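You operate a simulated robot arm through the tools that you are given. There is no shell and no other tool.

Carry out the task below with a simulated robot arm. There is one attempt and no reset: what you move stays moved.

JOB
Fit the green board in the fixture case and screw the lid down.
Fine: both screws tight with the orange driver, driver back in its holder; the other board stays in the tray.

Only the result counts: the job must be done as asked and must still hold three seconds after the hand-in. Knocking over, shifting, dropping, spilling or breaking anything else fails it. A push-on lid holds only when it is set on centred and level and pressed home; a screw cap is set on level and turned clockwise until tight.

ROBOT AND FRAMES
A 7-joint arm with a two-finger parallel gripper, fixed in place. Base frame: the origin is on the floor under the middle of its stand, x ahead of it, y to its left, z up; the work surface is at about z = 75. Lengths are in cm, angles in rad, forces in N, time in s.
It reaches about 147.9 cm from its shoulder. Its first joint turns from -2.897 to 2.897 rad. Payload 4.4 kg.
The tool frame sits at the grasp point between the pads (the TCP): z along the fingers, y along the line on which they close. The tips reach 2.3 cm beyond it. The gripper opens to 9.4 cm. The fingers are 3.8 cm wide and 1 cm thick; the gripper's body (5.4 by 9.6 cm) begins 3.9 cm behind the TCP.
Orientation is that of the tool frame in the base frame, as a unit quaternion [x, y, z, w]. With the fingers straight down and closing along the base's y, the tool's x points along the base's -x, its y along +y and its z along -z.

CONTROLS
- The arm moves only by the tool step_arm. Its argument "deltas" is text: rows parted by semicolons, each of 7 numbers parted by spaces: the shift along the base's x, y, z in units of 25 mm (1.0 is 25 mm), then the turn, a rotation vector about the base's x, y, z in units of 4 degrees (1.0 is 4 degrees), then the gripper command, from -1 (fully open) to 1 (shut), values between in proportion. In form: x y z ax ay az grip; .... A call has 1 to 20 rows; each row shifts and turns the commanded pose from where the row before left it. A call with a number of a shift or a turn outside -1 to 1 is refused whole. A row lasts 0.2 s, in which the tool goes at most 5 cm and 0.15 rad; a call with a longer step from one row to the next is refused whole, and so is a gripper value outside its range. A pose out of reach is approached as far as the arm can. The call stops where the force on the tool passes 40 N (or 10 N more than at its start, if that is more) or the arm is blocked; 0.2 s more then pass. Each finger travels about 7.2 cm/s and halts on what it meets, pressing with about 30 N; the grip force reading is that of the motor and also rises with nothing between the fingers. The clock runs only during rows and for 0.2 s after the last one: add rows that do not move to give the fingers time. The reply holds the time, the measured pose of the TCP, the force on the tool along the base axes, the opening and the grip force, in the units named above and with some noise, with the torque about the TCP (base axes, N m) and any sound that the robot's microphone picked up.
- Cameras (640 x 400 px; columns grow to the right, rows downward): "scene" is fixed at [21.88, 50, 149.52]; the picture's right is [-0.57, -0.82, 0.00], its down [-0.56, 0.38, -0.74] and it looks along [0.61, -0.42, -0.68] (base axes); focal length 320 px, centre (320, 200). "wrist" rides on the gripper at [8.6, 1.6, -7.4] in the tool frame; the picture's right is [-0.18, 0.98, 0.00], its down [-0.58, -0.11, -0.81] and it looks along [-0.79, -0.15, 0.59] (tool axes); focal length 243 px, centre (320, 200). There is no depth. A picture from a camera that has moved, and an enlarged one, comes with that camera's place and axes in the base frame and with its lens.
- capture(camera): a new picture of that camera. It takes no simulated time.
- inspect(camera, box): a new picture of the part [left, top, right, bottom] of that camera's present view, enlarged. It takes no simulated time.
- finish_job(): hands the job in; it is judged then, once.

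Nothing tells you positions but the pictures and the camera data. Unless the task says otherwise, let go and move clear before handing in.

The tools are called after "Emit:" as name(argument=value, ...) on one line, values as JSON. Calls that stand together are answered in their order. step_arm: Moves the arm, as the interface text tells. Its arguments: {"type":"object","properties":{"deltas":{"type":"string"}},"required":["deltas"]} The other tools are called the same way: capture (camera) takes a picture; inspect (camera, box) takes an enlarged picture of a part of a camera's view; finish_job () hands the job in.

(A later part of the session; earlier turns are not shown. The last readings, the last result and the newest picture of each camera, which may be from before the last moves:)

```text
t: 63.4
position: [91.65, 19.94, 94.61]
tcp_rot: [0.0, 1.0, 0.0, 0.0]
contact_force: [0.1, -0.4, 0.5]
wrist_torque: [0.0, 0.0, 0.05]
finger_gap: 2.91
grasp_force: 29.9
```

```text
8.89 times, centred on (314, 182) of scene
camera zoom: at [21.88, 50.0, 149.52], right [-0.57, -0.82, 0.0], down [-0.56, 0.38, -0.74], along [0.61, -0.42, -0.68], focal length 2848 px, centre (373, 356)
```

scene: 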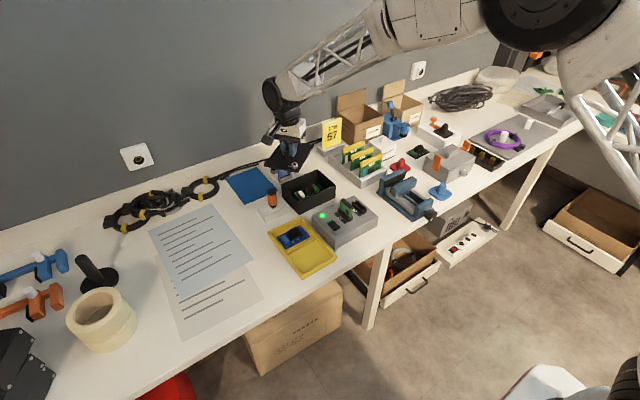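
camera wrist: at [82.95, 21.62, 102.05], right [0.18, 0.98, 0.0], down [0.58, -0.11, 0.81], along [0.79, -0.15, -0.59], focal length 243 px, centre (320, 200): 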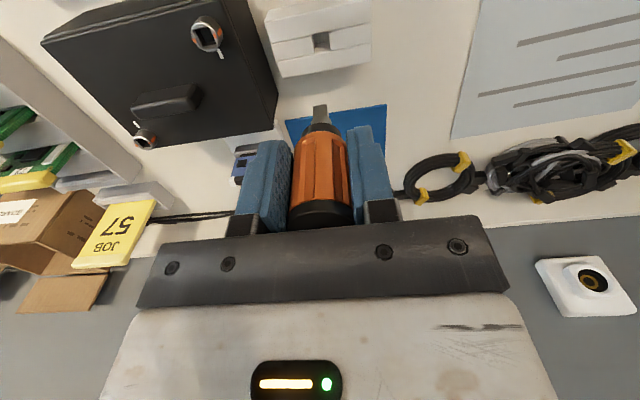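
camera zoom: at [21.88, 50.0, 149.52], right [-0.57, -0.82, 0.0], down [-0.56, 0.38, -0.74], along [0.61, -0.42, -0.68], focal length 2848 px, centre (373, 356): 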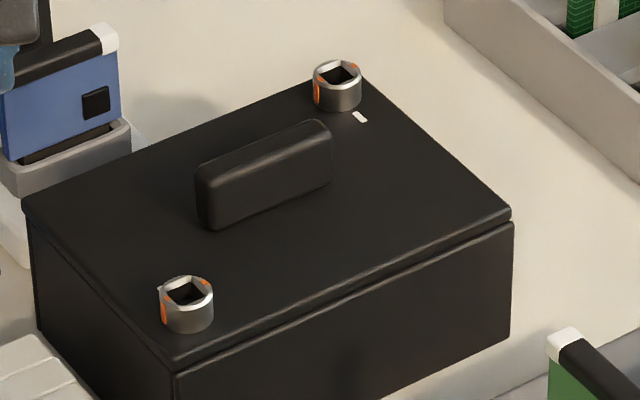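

Screw 1 triangulates to (88.3, 12.4) with its top at z=82.8; screw 2 is near (95.7, 0.8). I'll bring the driver tip to just above screw 1.

Emit:
step_arm(deltas="-0.34 -0.76 0 0 0 0 0.6;-0.34 -0.76 0 0 0 0 0.6;-0.34 -0.76 0 0 0 0 0.6;-0.33 -0.76 0 0 0 0 0.6;0 0 -0.6 0 0 0 0.6;0 0 -0.6 0 0 0 0.6;0 0 0 0 0 0 0.6;0 0 0 0 0 0 0.6")

Emit:
capture(camera="wrist")

Emit:
inspect(camera="wrist", box=[270, 50, 370, 130])

Emit:
inspect(camera="scene", box=[275, 160, 335, 210])

```text
t: 65.2
position: [88.27, 12.36, 91.61]
tcp_rot: [0.0, 1.0, -0.001, -0.001]
contact_force: [0.0, 0.0, -1.3]
wrist_torque: [0.02, -0.01, -0.01]
finger_gap: 2.91
grasp_force: 29.8
```

```text
taken
camera wrist: at [79.56, 14.03, 99.03], right [0.18, 0.98, 0.0], down [0.58, -0.11, 0.81], along [0.79, -0.15, -0.59], focal length 243 px, centre (320, 200)
```

wrist: 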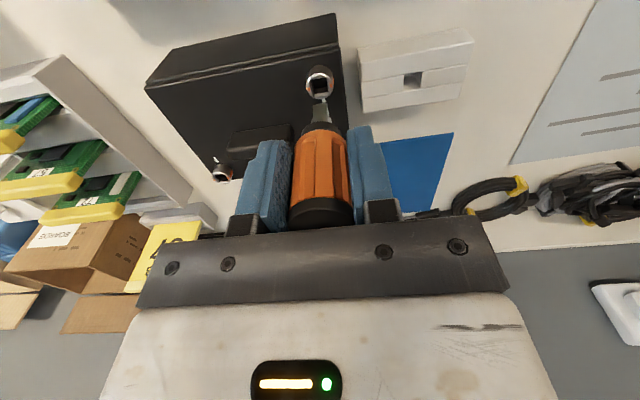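

```text
5.00 times, centred on (320, 90) of wrist
camera zoom: at [79.56, 14.03, 99.03], right [0.18, 0.98, 0.0], down [0.58, -0.11, 0.81], along [0.79, -0.15, -0.59], focal length 1213 px, centre (320, 750)
```

zoom: 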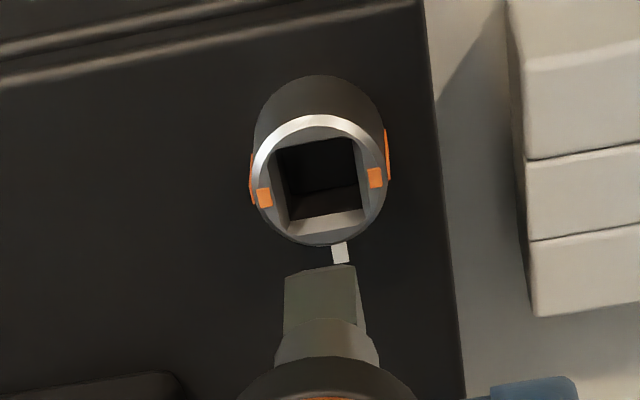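

```text
8.00 times, centred on (305, 185) of scene
camera zoom: at [21.88, 50.0, 149.52], right [-0.57, -0.82, 0.0], down [-0.56, 0.38, -0.74], along [0.61, -0.42, -0.68], focal length 2564 px, centre (440, 320)
```

zoom: 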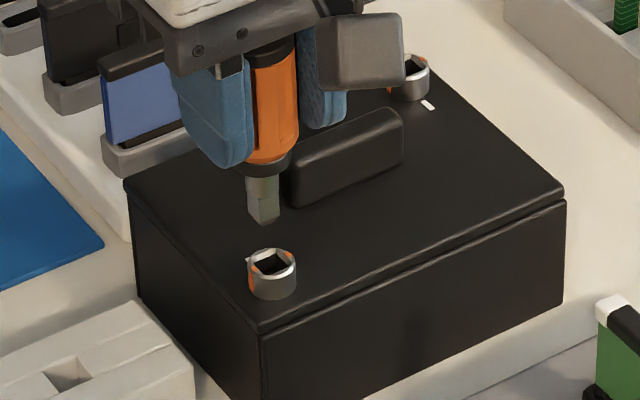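

The tip is right over the screw; I'll zoom in on both views to fix the residual offset.

Emit:
inspect(camera="scene", box=[288, 178, 308, 200])

Emit:
inspect(camera="wrist", box=[295, 60, 345, 130])

```text
16.00 times, centred on (298, 189) of scene
camera zoom: at [21.88, 50.0, 149.52], right [-0.57, -0.82, 0.0], down [-0.56, 0.38, -0.74], along [0.61, -0.42, -0.68], focal length 5127 px, centre (672, 376)
```

zoom: 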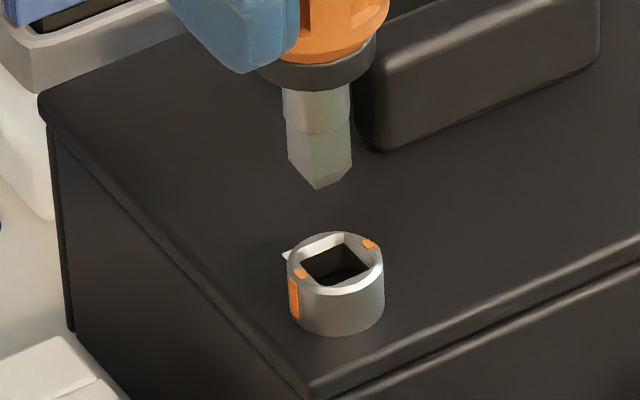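

```text
5.71 times, centred on (320, 95) of wrist
camera zoom: at [79.56, 14.03, 99.03], right [0.18, 0.98, 0.0], down [0.58, -0.11, 0.81], along [0.79, -0.15, -0.59], focal length 1386 px, centre (320, 800)
```

zoom: 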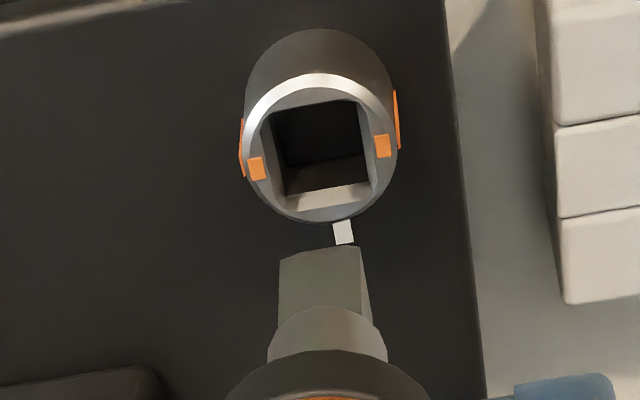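

Triangulating the tip shows it hangs about 6.6 cm below the TCP and sits about 0.4 cm toward +x of it, since I gripped the handle slightly off-centre; the empty hole at x≈92.0 agrees. I'll shift −3.6 mm in x and lower to just above the socket.

Emit:
step_arm(deltas="-0.144 0.004 0 0 0 0 0.6;0 0 -0.3 0 0 0 0.6;0 0 -0.3 0 0 0 0.6;0 0 0 0 0 0 0.6")

Emit:
inspect(camera="wrist", box=[285, 60, 355, 130])

Emit:
inspect(camera="scene", box=[288, 183, 308, 203])

```text
t: 66.2
position: [87.86, 12.53, 90.12]
tcp_rot: [-0.001, 1.0, 0.0, 0.0]
contact_force: [-0.4, 0.0, -1.0]
wrist_torque: [-0.03, 0.01, 0.01]
finger_gap: 2.92
grasp_force: 29.5
```

```text
5.71 times, centred on (320, 95) of wrist
camera zoom: at [79.22, 14.08, 97.56], right [0.18, 0.98, 0.0], down [0.58, -0.11, 0.81], along [0.79, -0.15, -0.59], focal length 1386 px, centre (320, 800)
```

zoom: 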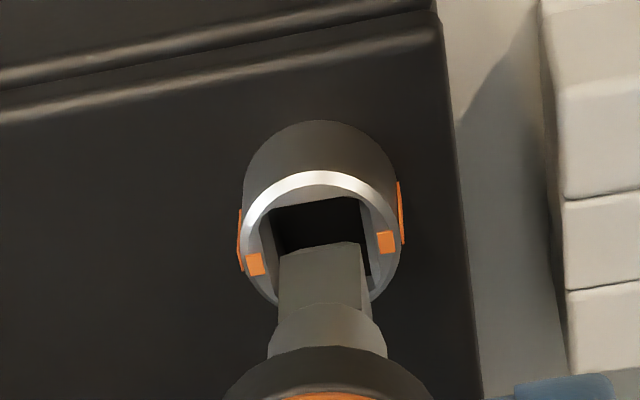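

```text
16.00 times, centred on (298, 193) of scene
camera zoom: at [21.88, 50.0, 149.52], right [-0.57, -0.82, 0.0], down [-0.56, 0.38, -0.74], along [0.61, -0.42, -0.68], focal length 5127 px, centre (672, 312)
```

zoom: 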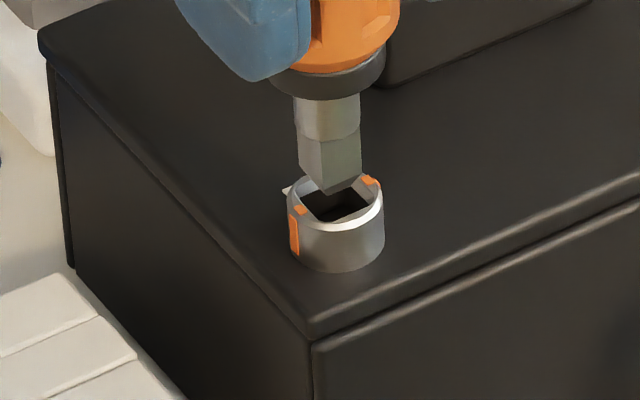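

The tip is within about 1 mm of the socket in both views and square to it. I'll shift −1.1 mm in x and ease down.

Emit:
step_arm(deltas="-0.044 -0.008 0 0 0 0 0.6;0 0 -0.1 0 0 0 0.6;0 0 -0.1 0 0 0 0.6;0 0 -0.1 0 0 0 0.6;0 0 0 0 0 0 0.6")

Emit:
inspect(camera="wrist", box=[285, 60, 355, 130])

Emit:
inspect(camera="scene", box=[288, 183, 308, 203])

```text
t: 67.4
position: [87.67, 12.45, 89.4]
tcp_rot: [0.0, 1.0, 0.0, 0.0]
contact_force: [-0.3, -0.1, -0.9]
wrist_torque: [0.01, 0.01, 0.02]
finger_gap: 2.88
grasp_force: 29.9
```

```text
5.71 times, centred on (320, 95) of wrist
camera zoom: at [79.09, 14.06, 96.81], right [0.18, 0.98, 0.0], down [0.58, -0.11, 0.81], along [0.79, -0.15, -0.59], focal length 1386 px, centre (320, 800)
```

zoom: 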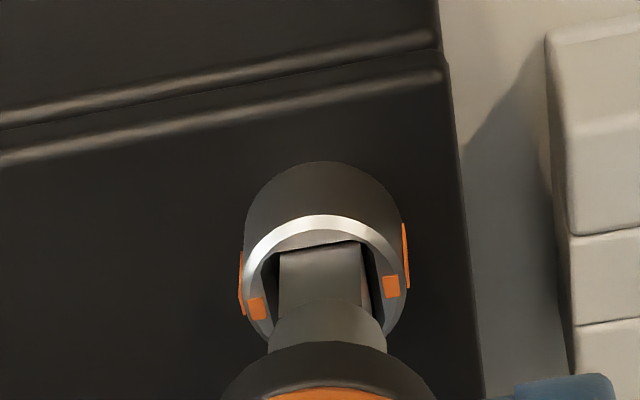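

```text
16.00 times, centred on (298, 193) of scene
camera zoom: at [21.88, 50.0, 149.52], right [-0.57, -0.82, 0.0], down [-0.56, 0.38, -0.74], along [0.61, -0.42, -0.68], focal length 5127 px, centre (672, 312)
```

zoom: 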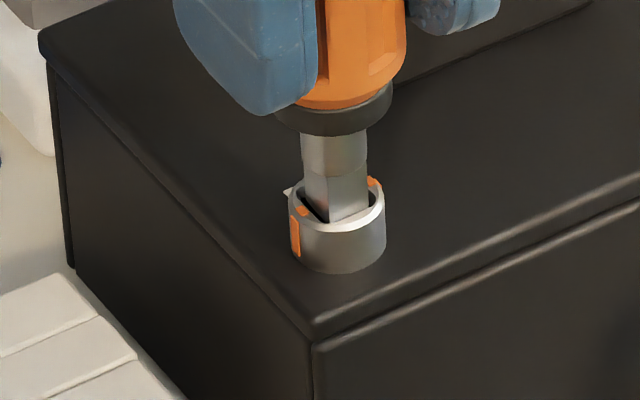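

The tip is entering the socket without contact force. I'll nudge +0.5 mm in y and continue down.

Emit:
step_arm(deltas="0 0.02 -0.04 0 0 0 0.6;0 0 -0.08 0 0 0 0.6;0 0 -0.08 0 0 0 0.6;0 0 0 0 0 0 0.6")

Emit:
inspect(camera="wrist", box=[285, 60, 355, 130])

Emit:
inspect(camera="scene", box=[288, 183, 308, 203])

```text
t: 68.4
position: [87.8, 12.46, 88.76]
tcp_rot: [-0.001, 1.0, 0.0, 0.0]
contact_force: [-0.2, -1.5, 4.6]
wrist_torque: [-0.16, -0.05, -0.01]
finger_gap: 2.88
grasp_force: 29.4
```

```text
5.71 times, centred on (320, 95) of wrist
camera zoom: at [79.08, 14.11, 96.35], right [0.18, 0.98, 0.0], down [0.58, -0.11, 0.81], along [0.79, -0.15, -0.59], focal length 1386 px, centre (320, 800)
```

zoom: 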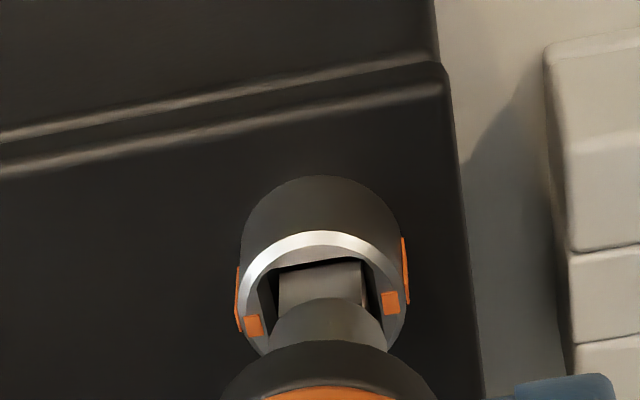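

```text
16.00 times, centred on (298, 193) of scene
camera zoom: at [21.88, 50.0, 149.52], right [-0.57, -0.82, 0.0], down [-0.56, 0.38, -0.74], along [0.61, -0.42, -0.68], focal length 5127 px, centre (672, 312)
```

zoom: 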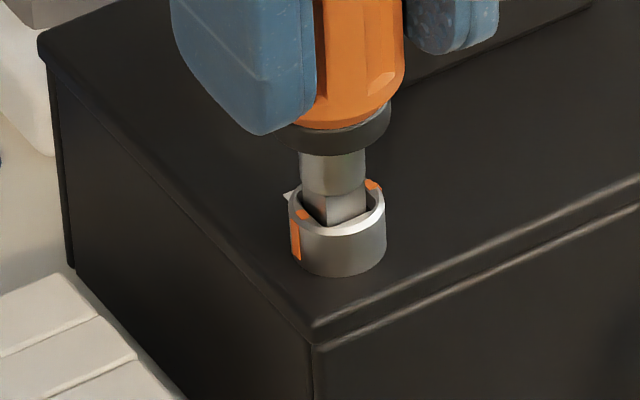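

A light 4.6 N contact at about 0.5 cm depth. I'll press a little further to see whether it is the socket floor or an edge.

Emit:
step_arm(deltas="0 0 -0.04 0 0 0 0.6;0 0 -0.04 0 0 0 0.6;0 0 0 0 0 0 0.6")

Emit:
inspect(camera="scene", box=[288, 183, 308, 203])

```text
t: 69.2
position: [87.73, 12.55, 88.69]
tcp_rot: [0.0, 1.0, 0.0, 0.001]
contact_force: [2.1, -5.2, 21.8]
wrist_torque: [-0.47, -0.23, -0.03]
finger_gap: 2.9
grasp_force: 29.9
```

```text
16.00 times, centred on (298, 193) of scene
camera zoom: at [21.88, 50.0, 149.52], right [-0.57, -0.82, 0.0], down [-0.56, 0.38, -0.74], along [0.61, -0.42, -0.68], focal length 5127 px, centre (672, 312)
```

zoom: 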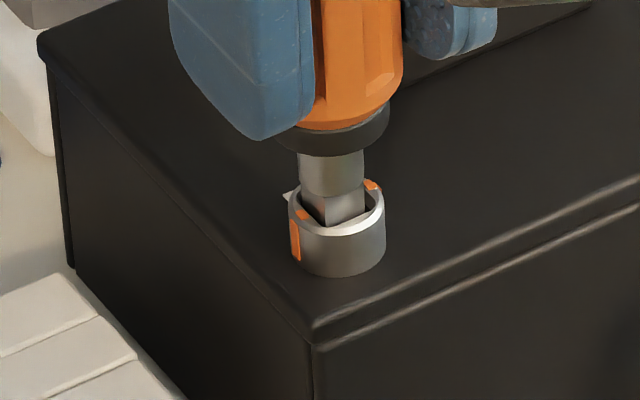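

The tip is 0.5 cm deep in the socket with a firm 22 N seat. I'll ease y slightly, then start turning clockwise around the driver's own axis (compensating the 4.5 mm grip offset) and watch the torque.

Emit:
step_arm(deltas="0 -0.012 0.01 0 0 0 0.6;0 0.0126 0 0 0 -1 0.6;0.001 0.0125 0 0 0 -1 0.6;0.002 0.0124 0 0 0 -1 0.6;0 0 0 0 0 0 0.6")

Emit:
inspect(camera="scene", box=[288, 183, 308, 203])

Emit:
inspect(camera="wrist", box=[285, 60, 355, 130])

```text
t: 70.4
position: [87.69, 12.64, 88.65]
tcp_rot: [0.105, 0.994, 0.0, 0.0]
contact_force: [2.2, 4.9, 16.6]
wrist_torque: [0.32, -0.29, 0.03]
finger_gap: 2.9
grasp_force: 29.7
```

```text
16.00 times, centred on (298, 193) of scene
camera zoom: at [21.88, 50.0, 149.52], right [-0.57, -0.82, 0.0], down [-0.56, 0.38, -0.74], along [0.61, -0.42, -0.68], focal length 5127 px, centre (672, 312)
```

zoom: 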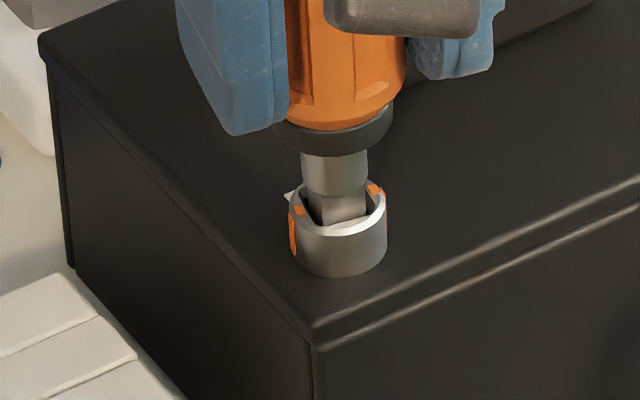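

```text
5.71 times, centred on (320, 95) of wrist
camera zoom: at [79.58, 15.94, 96.12], right [0.39, 0.92, 0.0], down [0.55, -0.23, 0.81], along [0.74, -0.31, -0.59], focal length 1386 px, centre (320, 800)
```

zoom: 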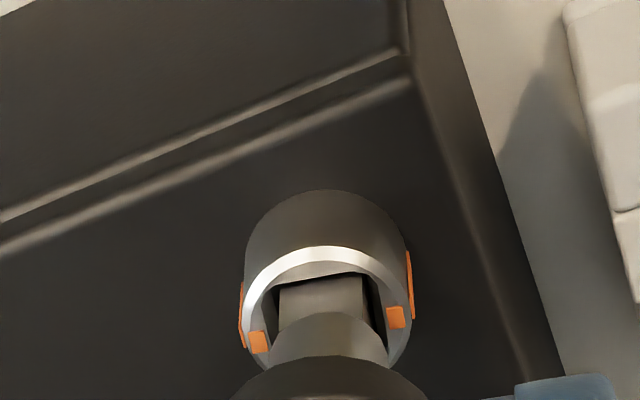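

The screw turns with the driver: its orange marks now follow the tool. I'll continue clockwise along the arc.

Emit:
step_arm(deltas="0.003 0.022 0 0 0 -1 0.6;0.0039 0.012 0 0 0 -1 0.6;0.0047 0.0117 0 0 0 -1 0.6;0.0055 0.0113 0 0 0 -1 0.6;0.0063 0.0109 0 0 0 -1 0.6;0.007 0.0104 0 0 0 -1 0.6;0 0 0 0 0 0 0.6")

Emit:
inspect(camera="scene", box=[288, 183, 308, 203])

Emit:
inspect(camera="wrist", box=[285, 60, 355, 130])

```text
t: 72.0
position: [87.67, 12.74, 88.56]
tcp_rot: [0.309, 0.951, 0.0, 0.0]
contact_force: [0.5, 0.1, -0.3]
wrist_torque: [0.05, -0.02, 0.0]
finger_gap: 2.9
grasp_force: 30.8
```

```text
16.00 times, centred on (298, 193) of scene
camera zoom: at [21.88, 50.0, 149.52], right [-0.57, -0.82, 0.0], down [-0.56, 0.38, -0.74], along [0.61, -0.42, -0.68], focal length 5127 px, centre (672, 312)
```

zoom: 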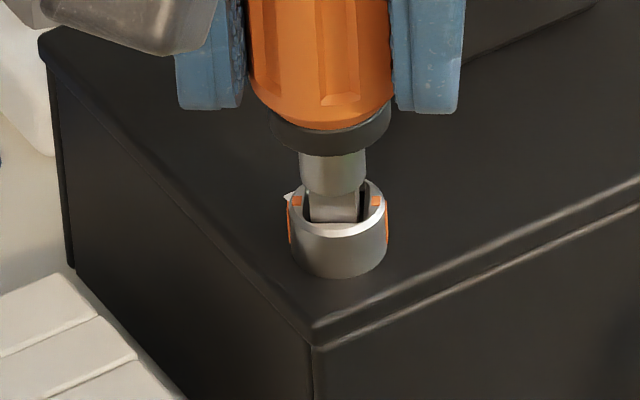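

```text
5.71 times, centred on (320, 95) of wrist
camera zoom: at [81.74, 19.18, 96.06], right [0.73, 0.69, 0.0], down [0.41, -0.43, 0.81], along [0.55, -0.59, -0.59], focal length 1386 px, centre (320, 800)
```

zoom: 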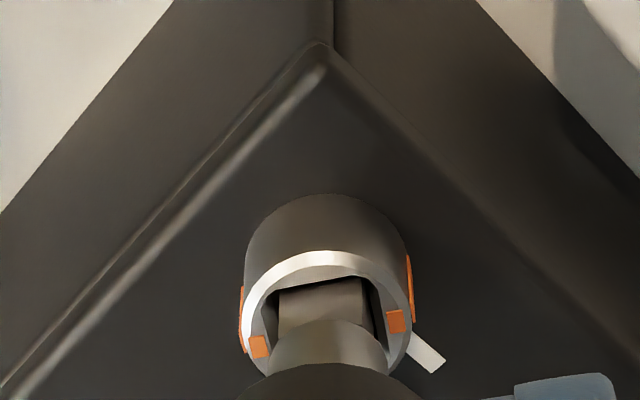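

The screw keeps turning freely and the down-force has dropped to zero, so it is descending. I'll follow it down slightly while continuing to turn.

Emit:
step_arm(deltas="0.0077 0.0099 -0.02 0 0 -1 0.6;0.0084 0.0093 -0.02 0 0 -1 0.6;0.009 0.0087 -0.015 0 0 -1 0.6;0.0096 0.0081 -0.015 0 0 -1 0.6;0.0102 0.0074 -0.015 0 0 -1 0.6;0.0107 0.0067 -0.015 0 0 -1 0.6;0 0 0 0 0 0 0.6")

Emit:
inspect(camera="scene", box=[288, 183, 308, 203])

Emit:
inspect(camera="wrist", box=[285, 60, 355, 130])

```text
t: 73.6
position: [88.02, 12.93, 88.32]
tcp_rot: [0.5, 0.866, 0.001, 0.0]
contact_force: [0.5, 1.3, 17.3]
wrist_torque: [0.07, -0.17, 0.01]
finger_gap: 2.88
grasp_force: 30.2
```

```text
16.00 times, centred on (298, 193) of scene
camera zoom: at [21.88, 50.0, 149.52], right [-0.57, -0.82, 0.0], down [-0.56, 0.38, -0.74], along [0.61, -0.42, -0.68], focal length 5127 px, centre (672, 312)
```

zoom: 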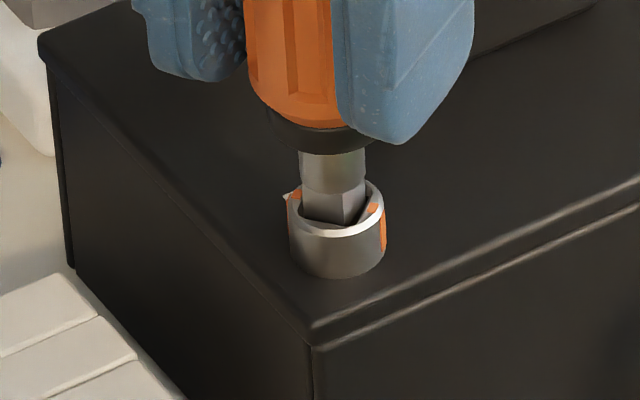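

```text
5.71 times, centred on (320, 95) of wrist
camera zoom: at [85.06, 21.17, 95.93], right [0.94, 0.33, 0.0], down [0.19, -0.56, 0.81], along [0.27, -0.76, -0.59], focal length 1386 px, centre (320, 800)
```

zoom: 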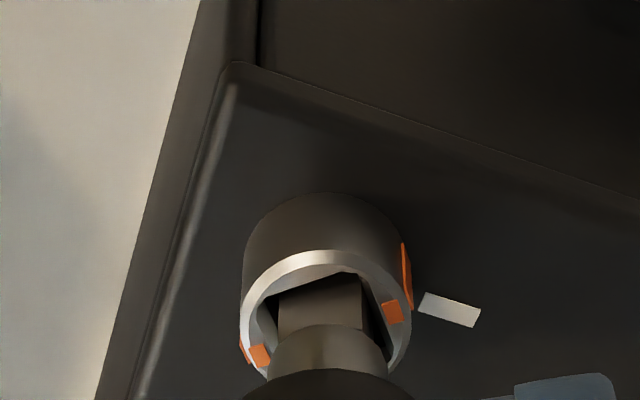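

The screw follows with a few degrees of play in the square drive, and its orange mark is approaching the white tick. I'll keep turning.

Emit:
step_arm(deltas="0.0111 0.0059 -0.006 0 0 -1 0.6;0.0115 0.0051 -0.006 0 0 -1 0.6;0.0118 0.0043 -0.006 0 0 -1 0.6;0.0121 0.0035 -0.006 0 0 -1 0.6;0 0 0 0 0 0 0.6")

Emit:
inspect(camera="wrist", box=[285, 60, 355, 130])

```text
t: 74.8
position: [88.08, 12.91, 88.47]
tcp_rot: [0.615, 0.788, 0.001, 0.0]
contact_force: [2.9, 2.5, 13.8]
wrist_torque: [0.05, -0.25, 0.01]
finger_gap: 2.9
grasp_force: 30.0
```

```text
5.71 times, centred on (320, 95) of wrist
camera zoom: at [87.56, 21.69, 95.82], right [1.0, 0.06, 0.0], down [0.03, -0.59, 0.81], along [0.05, -0.8, -0.59], focal length 1386 px, centre (320, 800)
```

zoom: 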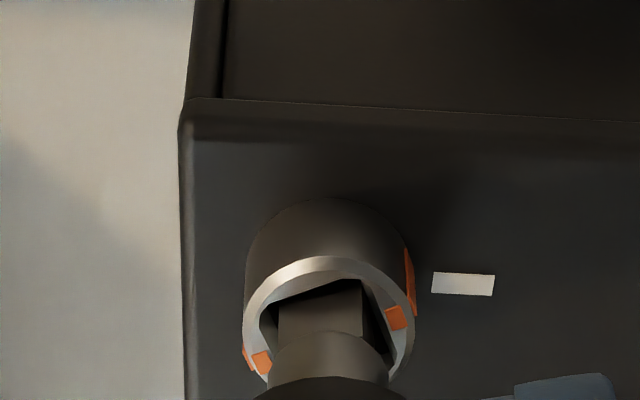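

The mark is nearly at the tick. I'll continue in small steps and watch for torque to build.

Emit:
step_arm(deltas="0.0123 0.0026 -0.004 0 0 -1 0.6;0.0124 0.0017 -0.004 0 0 -1 0.6;0.0125 0.0009 -0.004 0 0 -1 0.6;0 0 0 0 0 0 0.6")

Emit:
inspect(camera="wrist", box=[285, 60, 355, 130])

Emit:
inspect(camera="scene", box=[288, 183, 308, 203])

```text
t: 75.8
position: [88.16, 12.9, 88.39]
tcp_rot: [0.695, 0.719, 0.0, 0.0]
contact_force: [-0.7, -1.2, 8.9]
wrist_torque: [-0.06, 0.12, 0.0]
finger_gap: 2.91
grasp_force: 30.6
```

```text
5.71 times, centred on (320, 95) of wrist
camera zoom: at [89.48, 21.64, 95.76], right [0.99, -0.15, 0.0], down [-0.09, -0.58, 0.81], along [-0.12, -0.8, -0.59], focal length 1386 px, centre (320, 800)
```

zoom: 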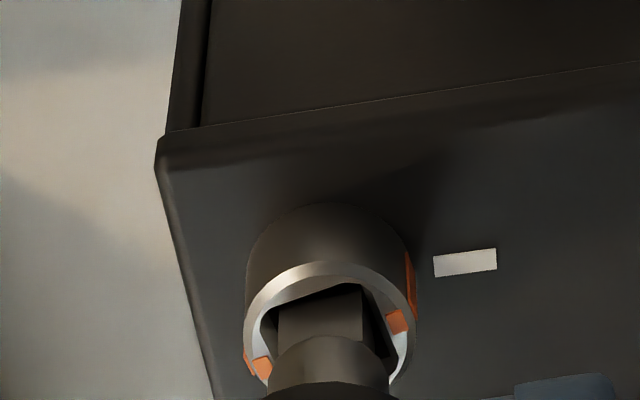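

```text
16.00 times, centred on (298, 193) of scene
camera zoom: at [21.88, 50.0, 149.52], right [-0.57, -0.82, 0.0], down [-0.56, 0.38, -0.74], along [0.61, -0.42, -0.68], focal length 5127 px, centre (672, 312)
```

zoom: 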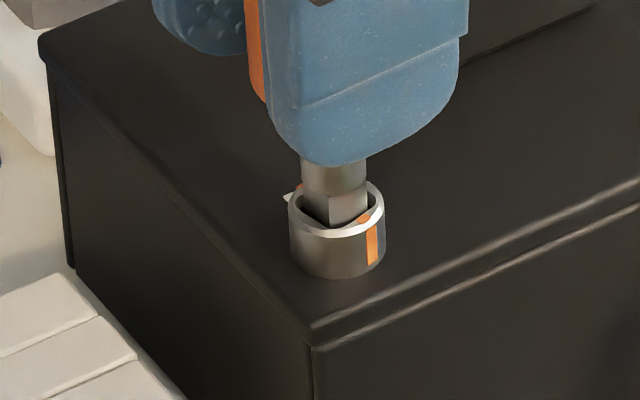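

The tool is at −88° and the screw lags by about 10°, so I'll continue a few steps past 90°.

Emit:
step_arm(deltas="0.0126 0 -0.005 0 0 -1 0.6;0.0125 -0.0009 -0.005 0 0 -1 0.6;0.0124 -0.0017 -0.005 0 0 -1 0.6;0 0 0 0 0 0 0.6")

Emit:
inspect(camera="wrist", box=[285, 60, 355, 130])

Emit:
inspect(camera="scene", box=[288, 183, 308, 203])

```text
t: 76.8
position: [88.23, 12.97, 88.26]
tcp_rot: [0.766, 0.642, 0.0, -0.001]
contact_force: [3.6, 0.9, 1.9]
wrist_torque: [0.06, -0.19, 0.04]
finger_gap: 2.89
grasp_force: 29.7
```

```text
5.71 times, centred on (320, 95) of wrist
camera zoom: at [91.35, 21.17, 95.73], right [0.94, -0.35, 0.0], down [-0.21, -0.55, 0.81], along [-0.28, -0.75, -0.59], focal length 1386 px, centre (320, 800)
```

zoom: 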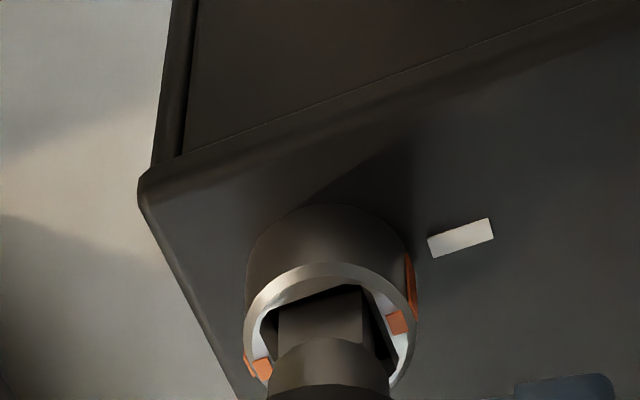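

```text
16.00 times, centred on (298, 193) of scene
camera zoom: at [21.88, 50.0, 149.52], right [-0.57, -0.82, 0.0], down [-0.56, 0.38, -0.74], along [0.61, -0.42, -0.68], focal length 5127 px, centre (672, 312)
```

zoom: 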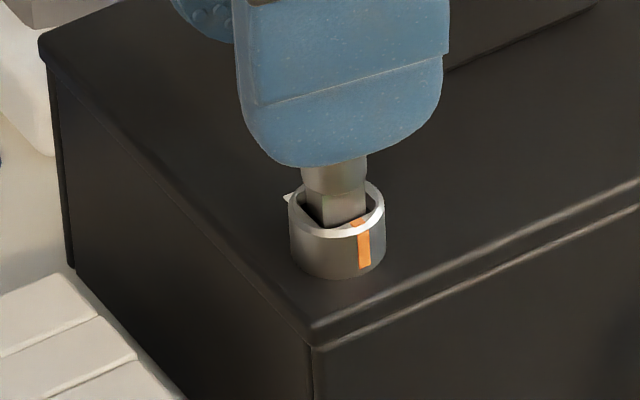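

The mark is within several degrees of the tick but there's no tightening torque yet. I'll press a little more and keep turning in small steps.

Emit:
step_arm(deltas="0.0123 -0.0026 -0.03 0 0 -1 0.6;0.0121 -0.0035 -0.015 0 0 -1 0.6;0 0 0 0 0 0 0.6")

Emit:
inspect(camera="wrist", box=[285, 60, 355, 130])

Emit:
inspect(camera="scene", box=[288, 183, 308, 203])

```text
t: 77.6
position: [88.3, 12.86, 88.22]
tcp_rot: [0.809, 0.588, 0.0, 0.0]
contact_force: [4.4, -0.2, 9.5]
wrist_torque: [-0.08, -0.31, 0.09]
finger_gap: 2.9
grasp_force: 29.9
```

```text
5.71 times, centred on (320, 95) of wrist
camera zoom: at [92.53, 20.64, 95.69], right [0.88, -0.48, 0.0], down [-0.28, -0.52, 0.81], along [-0.39, -0.71, -0.59], focal length 1386 px, centre (320, 800)
```

zoom: 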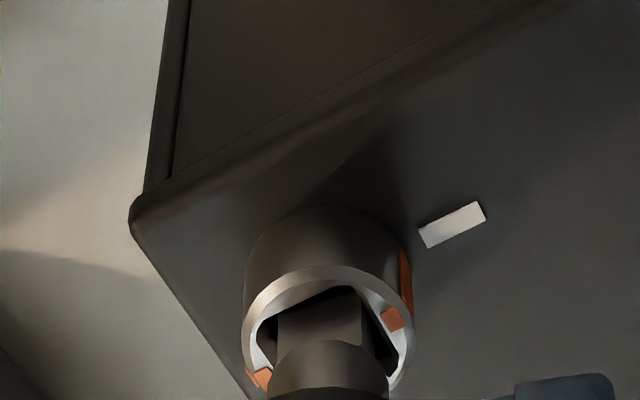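

```text
16.00 times, centred on (298, 193) of scene
camera zoom: at [21.88, 50.0, 149.52], right [-0.57, -0.82, 0.0], down [-0.56, 0.38, -0.74], along [0.61, -0.42, -0.68], focal length 5127 px, centre (672, 312)
```

zoom: 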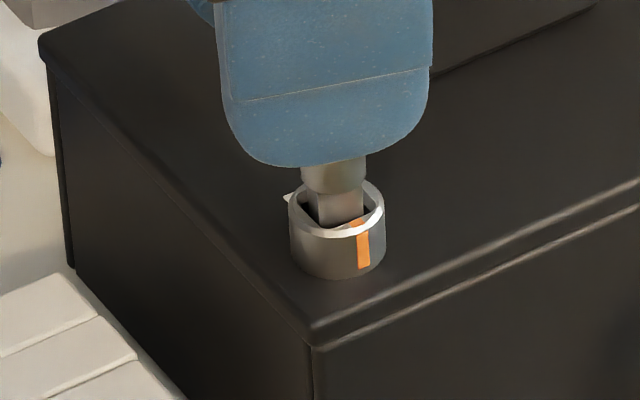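

The orange mark now points exactly along −x/+x, in line with the tick, and it stopped moving while the torque began to rise. I'll turn a bit more to confirm it is tight.

Emit:
step_arm(deltas="0.0118 -0.0043 -0.01 0 0 -1 0.6;0.0115 -0.0051 -0.005 0 0 -1 0.6;0 0 0 0 0 0 0.6")

Emit:
inspect(camera="wrist", box=[285, 60, 355, 130])

Emit:
inspect(camera="scene", box=[288, 183, 308, 203])

```text
t: 78.4
position: [88.32, 12.97, 88.24]
tcp_rot: [0.848, 0.53, 0.0, 0.0]
contact_force: [6.8, 0.2, 5.2]
wrist_torque: [-0.02, -0.39, 0.19]
finger_gap: 2.9
grasp_force: 30.4
```

```text
5.71 times, centred on (320, 95) of wrist
camera zoom: at [93.63, 19.94, 95.61], right [0.8, -0.6, 0.0], down [-0.35, -0.47, 0.81], along [-0.48, -0.65, -0.59], focal length 1386 px, centre (320, 800)
```

zoom: 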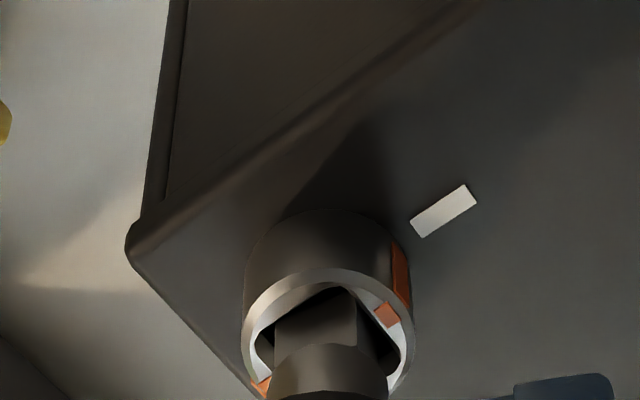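

```text
16.00 times, centred on (298, 193) of scene
camera zoom: at [21.88, 50.0, 149.52], right [-0.57, -0.82, 0.0], down [-0.56, 0.38, -0.74], along [0.61, -0.42, -0.68], focal length 5127 px, centre (672, 312)
```

zoom: 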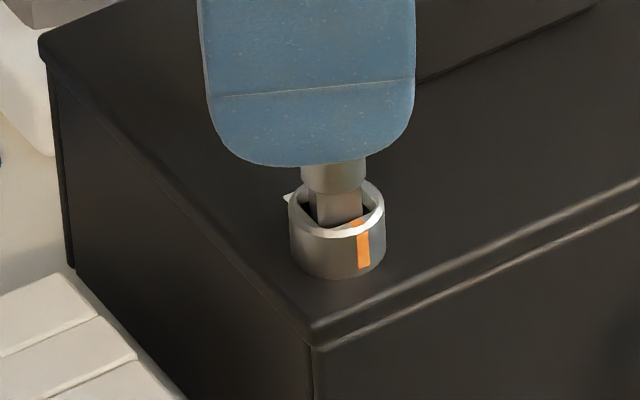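

The screw has stopped with its mark on the tick while the resisting torque rises (0.19 N·m). I'll add a little more turn to make sure it is truly tight.

Emit:
step_arm(deltas="0.0111 -0.0059 -0.01 0 0 -1 0.6;0.0107 -0.0067 -0.01 0 0 -1 0.6;0 0 0 0 0 0 0.6")

Emit:
inspect(camera="wrist", box=[285, 60, 355, 130])

Emit:
inspect(camera="scene", box=[288, 183, 308, 203])

```text
t: 79.2
position: [88.35, 12.88, 88.07]
tcp_rot: [0.883, 0.47, 0.0, 0.0]
contact_force: [2.8, -0.3, 6.0]
wrist_torque: [0.0, -0.13, 0.22]
finger_gap: 2.86
grasp_force: 29.9
```

```text
5.71 times, centred on (320, 95) of wrist
camera zoom: at [94.61, 19.12, 95.55], right [0.71, -0.7, 0.0], down [-0.42, -0.42, 0.81], along [-0.57, -0.57, -0.59], focal length 1386 px, centre (320, 800)
```

zoom: 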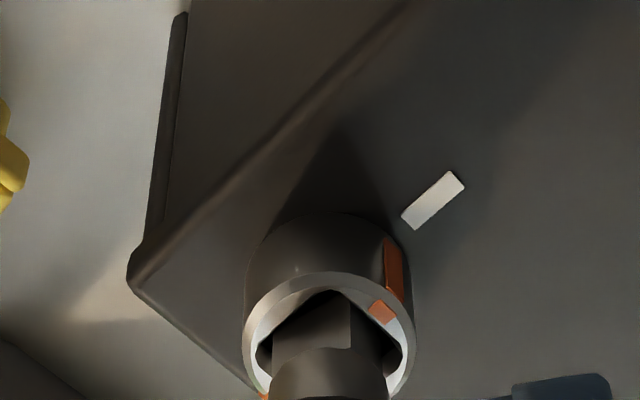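

```text
16.00 times, centred on (298, 193) of scene
camera zoom: at [21.88, 50.0, 149.52], right [-0.57, -0.82, 0.0], down [-0.56, 0.38, -0.74], along [0.61, -0.42, -0.68], focal length 5127 px, centre (672, 312)
```

zoom: 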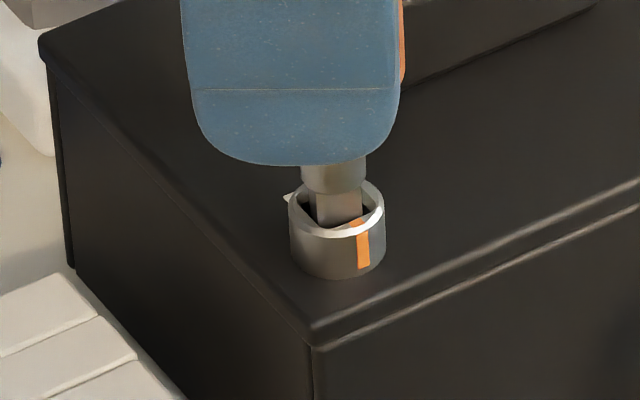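

The driver now slips in my grip at about 0.22 N·m while the screw stays put with its mark on the tick, so screw 1 is tight. I'll back off 8° within the play to unload, then lift out and recheck the driver's pose in the grip.

Emit:
step_arm(deltas="-0.0107 0.0067 0.01 0 0 1 0.6;-0.0111 0.0059 0.01 0 0 1 0.6;0 0 0.1 0 0 0 0.6;0 0 0.2 0 0 0 0.6;0 0 0.4 0 0 0 0.6;0 0 0.6 0 0 0 0.6;0 0 0 0 0 0 0.6")

Emit:
capture(camera="wrist")

Emit:
inspect(camera="wrist", box=[280, 40, 370, 130])

Emit:
inspect(camera="scene", box=[286, 175, 312, 203])

```text
t: 80.8
position: [88.37, 12.99, 91.41]
tcp_rot: [0.848, 0.53, 0.001, 0.001]
contact_force: [0.5, 0.0, -0.8]
wrist_torque: [0.0, 0.01, 0.01]
finger_gap: 2.86
grasp_force: 30.2
```

```text
taken
camera wrist: at [93.64, 20.0, 98.91], right [0.8, -0.6, 0.0], down [-0.35, -0.47, 0.81], along [-0.48, -0.65, -0.59], focal length 243 px, centre (320, 200)
```

wrist: 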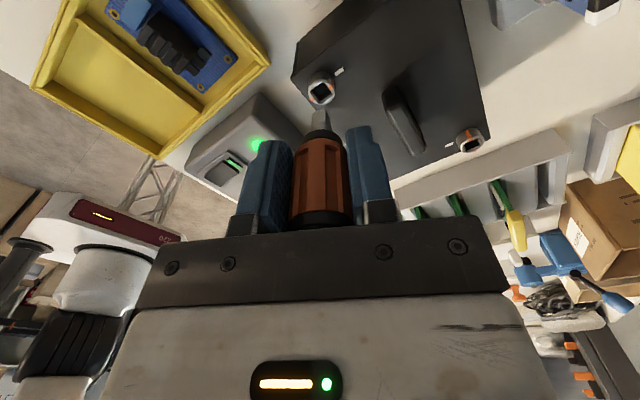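

```text
4.44 times, centred on (325, 85) of wrist
camera zoom: at [93.64, 20.0, 98.91], right [0.8, -0.6, 0.0], down [-0.35, -0.47, 0.81], along [-0.48, -0.65, -0.59], focal length 1078 px, centre (298, 711)
```

zoom: 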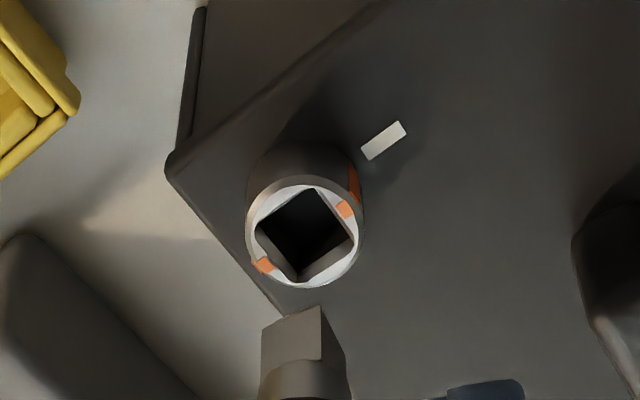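

```text
14.29 times, centred on (299, 189) of scene
camera zoom: at [21.88, 50.0, 149.52], right [-0.57, -0.82, 0.0], down [-0.56, 0.38, -0.74], along [0.61, -0.42, -0.68], focal length 4578 px, centre (620, 357)
```

zoom: 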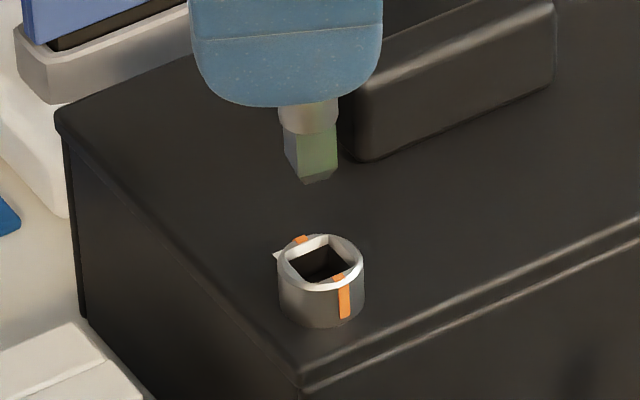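

Screw 1's stripe lies on the tick line. The driver has rotated somewhat in my grip, so I'll zoom in on its tip to measure the angle.

Emit:
inspect(camera="wrist", box=[295, 85, 345, 135])

Emit:
inspect(camera="scene", box=[294, 180, 308, 190])

```text
8.00 times, centred on (320, 110) of wrist
camera zoom: at [93.64, 20.0, 98.91], right [0.8, -0.6, 0.0], down [-0.35, -0.47, 0.81], along [-0.48, -0.65, -0.59], focal length 1941 px, centre (320, 920)
```

zoom: 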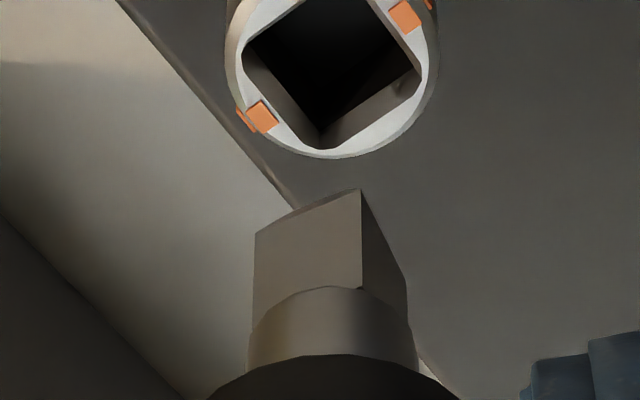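

```text
16.00 times, centred on (301, 185) of scene
camera zoom: at [21.88, 50.0, 149.52], right [-0.57, -0.82, 0.0], down [-0.56, 0.38, -0.74], along [0.61, -0.42, -0.68], focal length 5127 px, centre (624, 440)
```

zoom: 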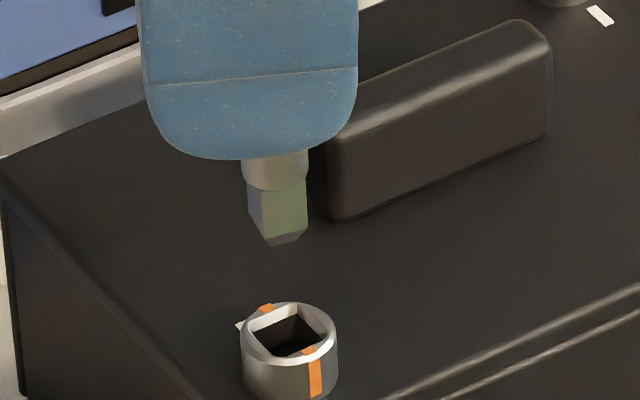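

Screw 1 has turned exactly 90° onto its tick. The driver tip now sits about +15° relative to the tool, so for screw 2 I'll set the tool to −15° and move over it.

Emit:
step_arm(deltas="0 0 0.6 0 0 0 0.6;0.137 -0.24 0 0 0 1 0.6;0.137 -0.24 0 0 0 1 0.6;0.137 -0.24 0 0 0 1 0.6;0.137 -0.24 0 0 0 1 0.6;0.137 -0.24 0 0 0 1 0.6;0.137 -0.24 0 0 0 1 0.6;0.137 -0.24 0 0 0 1 0.6;0.137 -0.24 0 0 0 1 0.6;0.137 -0.24 0 0 0 1 0.6;0.137 -0.24 0 0 0 1 0.6;0.137 -0.24 0 0 0 1 0.6;0.137 -0.24 0 0 0 1 0.6;0.137 -0.24 0 0 0 1 0.6;0.137 -0.24 0 0 0 1 0.6;0.137 -0.24 0 0 0 1 0.6;0.137 -0.24 0 0 0 1 0.6;0.137 -0.24 0 0 0 1 0.6;0.137 -0.24 0 0 0 1 0.6;0.137 -0.24 0 0 0 1 0.6")

Emit:
step_arm(deltas="0.137 -0.24 0 0 0 1 0.6;0 0 0 0 0 1 0.6;0 0 0 0 0 1 0.6;0 0 0 0 0 1 0.6;0 0 0 0 0 1 0.6;0 0 0 0 0 1 0.6;0 0 -0.2 0 0 0.25 0.6;0 0 0 0 0 0 0.6;0 0 0 0 0 0 0.6")

Emit:
capture(camera="wrist")

Emit:
inspect(camera="wrist", box=[280, 50, 360, 130])

Emit:
inspect(camera="scene", box=[305, 155, 335, 185])

```text
t: 85.0
position: [94.82, 1.54, 92.92]
tcp_rot: [0.341, 0.94, 0.0, 0.001]
contact_force: [0.0, -0.6, -0.6]
wrist_torque: [0.02, 0.03, 0.01]
finger_gap: 2.86
grasp_force: 30.3
```

```text
t: 87.0
position: [95.19, 0.9, 92.41]
tcp_rot: [0.13, 0.991, 0.0, 0.0]
contact_force: [-0.2, 1.1, -0.8]
wrist_torque: [0.02, 0.0, 0.01]
finger_gap: 2.86
grasp_force: 29.8
```

```text
taken
camera wrist: at [87.23, 4.68, 99.88], right [0.43, 0.9, 0.0], down [0.53, -0.26, 0.81], along [0.73, -0.35, -0.59], focal length 243 px, centre (320, 200)
```

wrist: 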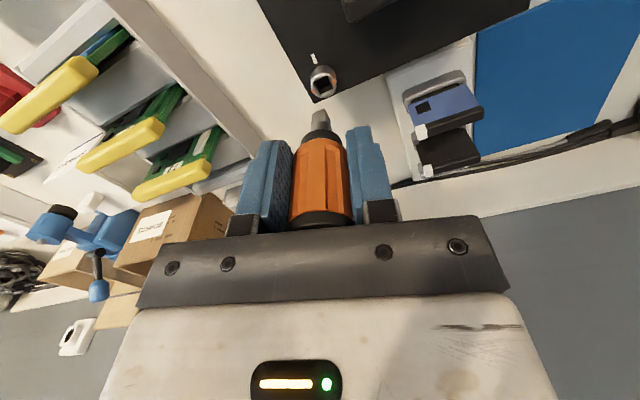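

```text
5.00 times, centred on (320, 90) of wrist
camera zoom: at [87.23, 4.68, 99.88], right [0.43, 0.9, 0.0], down [0.53, -0.26, 0.81], along [0.73, -0.35, -0.59], focal length 1213 px, centre (320, 750)
```

zoom: 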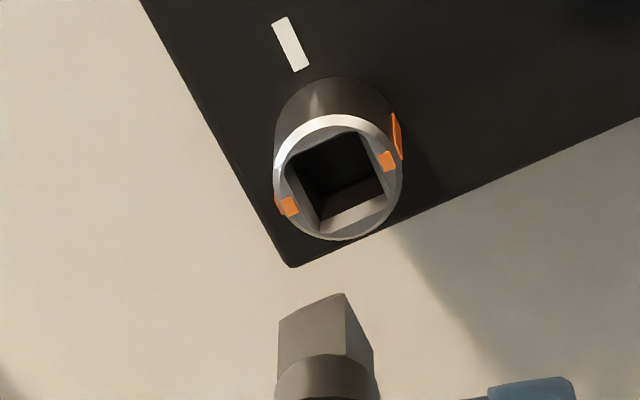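

```text
13.33 times, centred on (320, 170) of scene
camera zoom: at [21.88, 50.0, 149.52], right [-0.57, -0.82, 0.0], down [-0.56, 0.38, -0.74], along [0.61, -0.42, -0.68], focal length 4273 px, centre (320, 600)
```

zoom: 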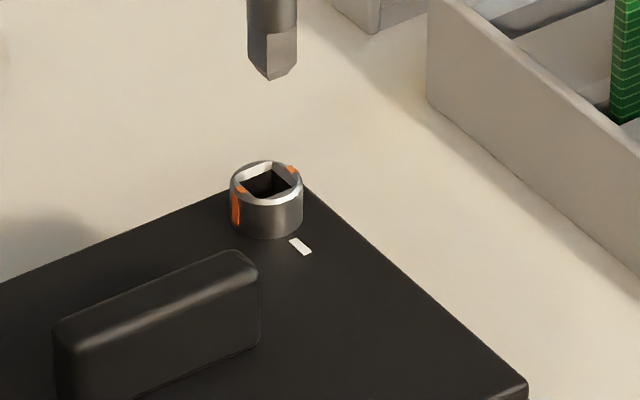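

The tip is square to the axes at tool −15°, and about 1 mm off the socket of screw 2 at (95.78, 0.83). I'll correct and lower to just above it.

Emit:
step_arm(deltas="0.04 0.044 -0.3 0 0 0 0.6;0 0 -0.4 0 0 0 0.6;0 0 -0.35 0 0 0 0.6;0 0 -0.15 0 0 0 0.6;0 0 0 0 0 0 0.6;0 0 0 0 0 0 0.6")

Emit:
inspect(camera="wrist", box=[280, 60, 360, 140])

Emit:
inspect(camera="scene", box=[306, 160, 328, 182])

```text
t: 88.4
position: [95.23, 0.94, 89.38]
tcp_rot: [0.13, 0.991, 0.0, 0.0]
contact_force: [-0.3, -0.2, -0.7]
wrist_torque: [0.03, 0.0, 0.03]
finger_gap: 2.86
grasp_force: 29.6
```

```text
5.00 times, centred on (320, 100) of wrist
camera zoom: at [87.34, 4.82, 96.82], right [0.43, 0.9, 0.0], down [0.53, -0.26, 0.81], along [0.73, -0.35, -0.59], focal length 1213 px, centre (320, 700)
```

zoom: 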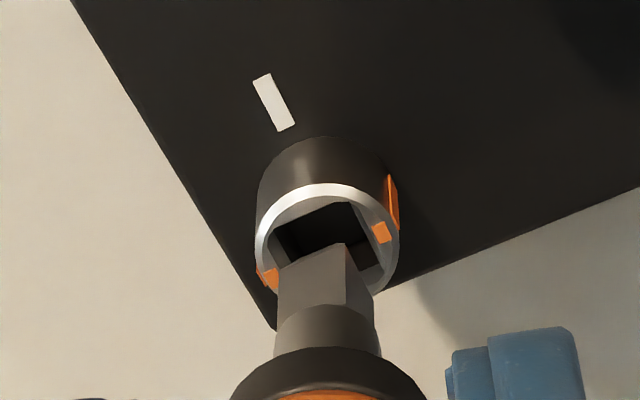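

```text
16.00 times, centred on (317, 171) of scene
camera zoom: at [21.88, 50.0, 149.52], right [-0.57, -0.82, 0.0], down [-0.56, 0.38, -0.74], along [0.61, -0.42, -0.68], focal length 5127 px, centre (368, 664)
```

zoom: 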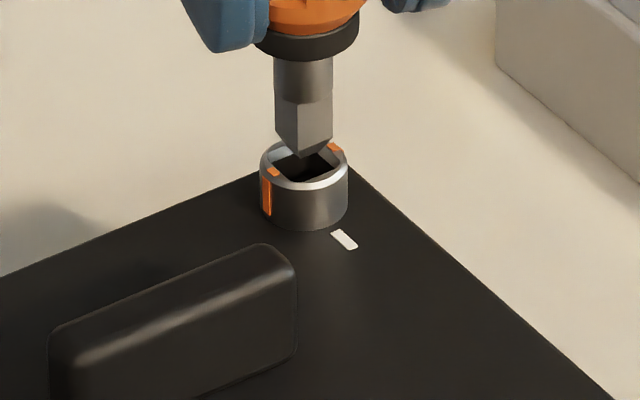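

The tip is within half a millimetre of the socket centre. I'll lower it in gently.

Emit:
step_arm(deltas="0.014 -0.012 -0.1 0 0 0 0.6;0 0 -0.1 0 0 0 0.6;0 0 -0.1 0 0 0 0.6;0 0 -0.08 0 0 0 0.6;0 0 0 0 0 0 0.6")

Emit:
inspect(camera="wrist", box=[280, 60, 360, 140])

Emit:
inspect(camera="scene", box=[306, 160, 328, 182])

```text
t: 89.6
position: [95.29, 0.97, 88.37]
tcp_rot: [0.13, 0.991, 0.0, 0.001]
contact_force: [-0.6, 0.6, -1.1]
wrist_torque: [-0.01, -0.03, -0.02]
finger_gap: 2.85
grasp_force: 29.8
```

```text
5.00 times, centred on (320, 100) of wrist
camera zoom: at [87.37, 4.77, 95.88], right [0.43, 0.9, 0.0], down [0.53, -0.26, 0.81], along [0.73, -0.35, -0.59], focal length 1213 px, centre (320, 700)
```

zoom: 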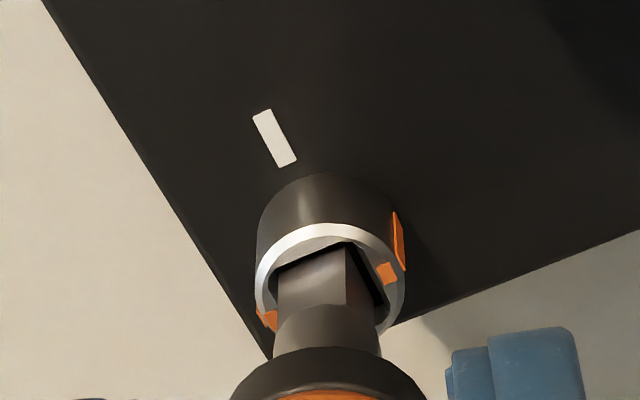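

```text
16.00 times, centred on (317, 171) of scene
camera zoom: at [21.88, 50.0, 149.52], right [-0.57, -0.82, 0.0], down [-0.56, 0.38, -0.74], along [0.61, -0.42, -0.68], focal length 5127 px, centre (368, 664)
```

zoom: 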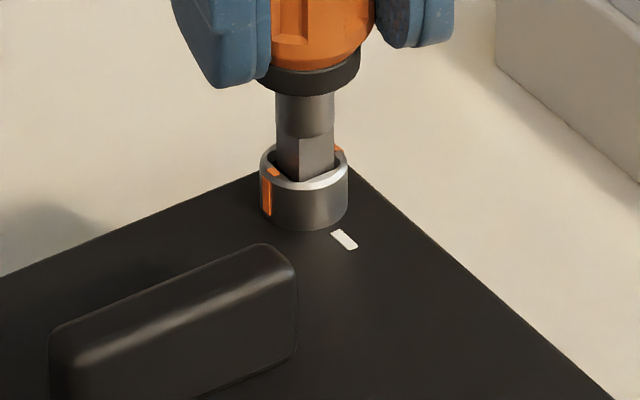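

The tip is entering without force. I'll go down a bit more until light contact with the socket floor.

Emit:
step_arm(deltas="0 0 -0.06 0 0 0 0.6;0 0 -0.06 0 0 0 0.6;0 0 0 0 0 0 0.6")

```text
t: 90.4
position: [95.29, 0.94, 88.12]
tcp_rot: [0.13, 0.992, -0.001, 0.001]
contact_force: [0.2, 0.3, 0.4]
wrist_torque: [0.01, -0.02, 0.02]
finger_gap: 2.86
grasp_force: 30.6
```

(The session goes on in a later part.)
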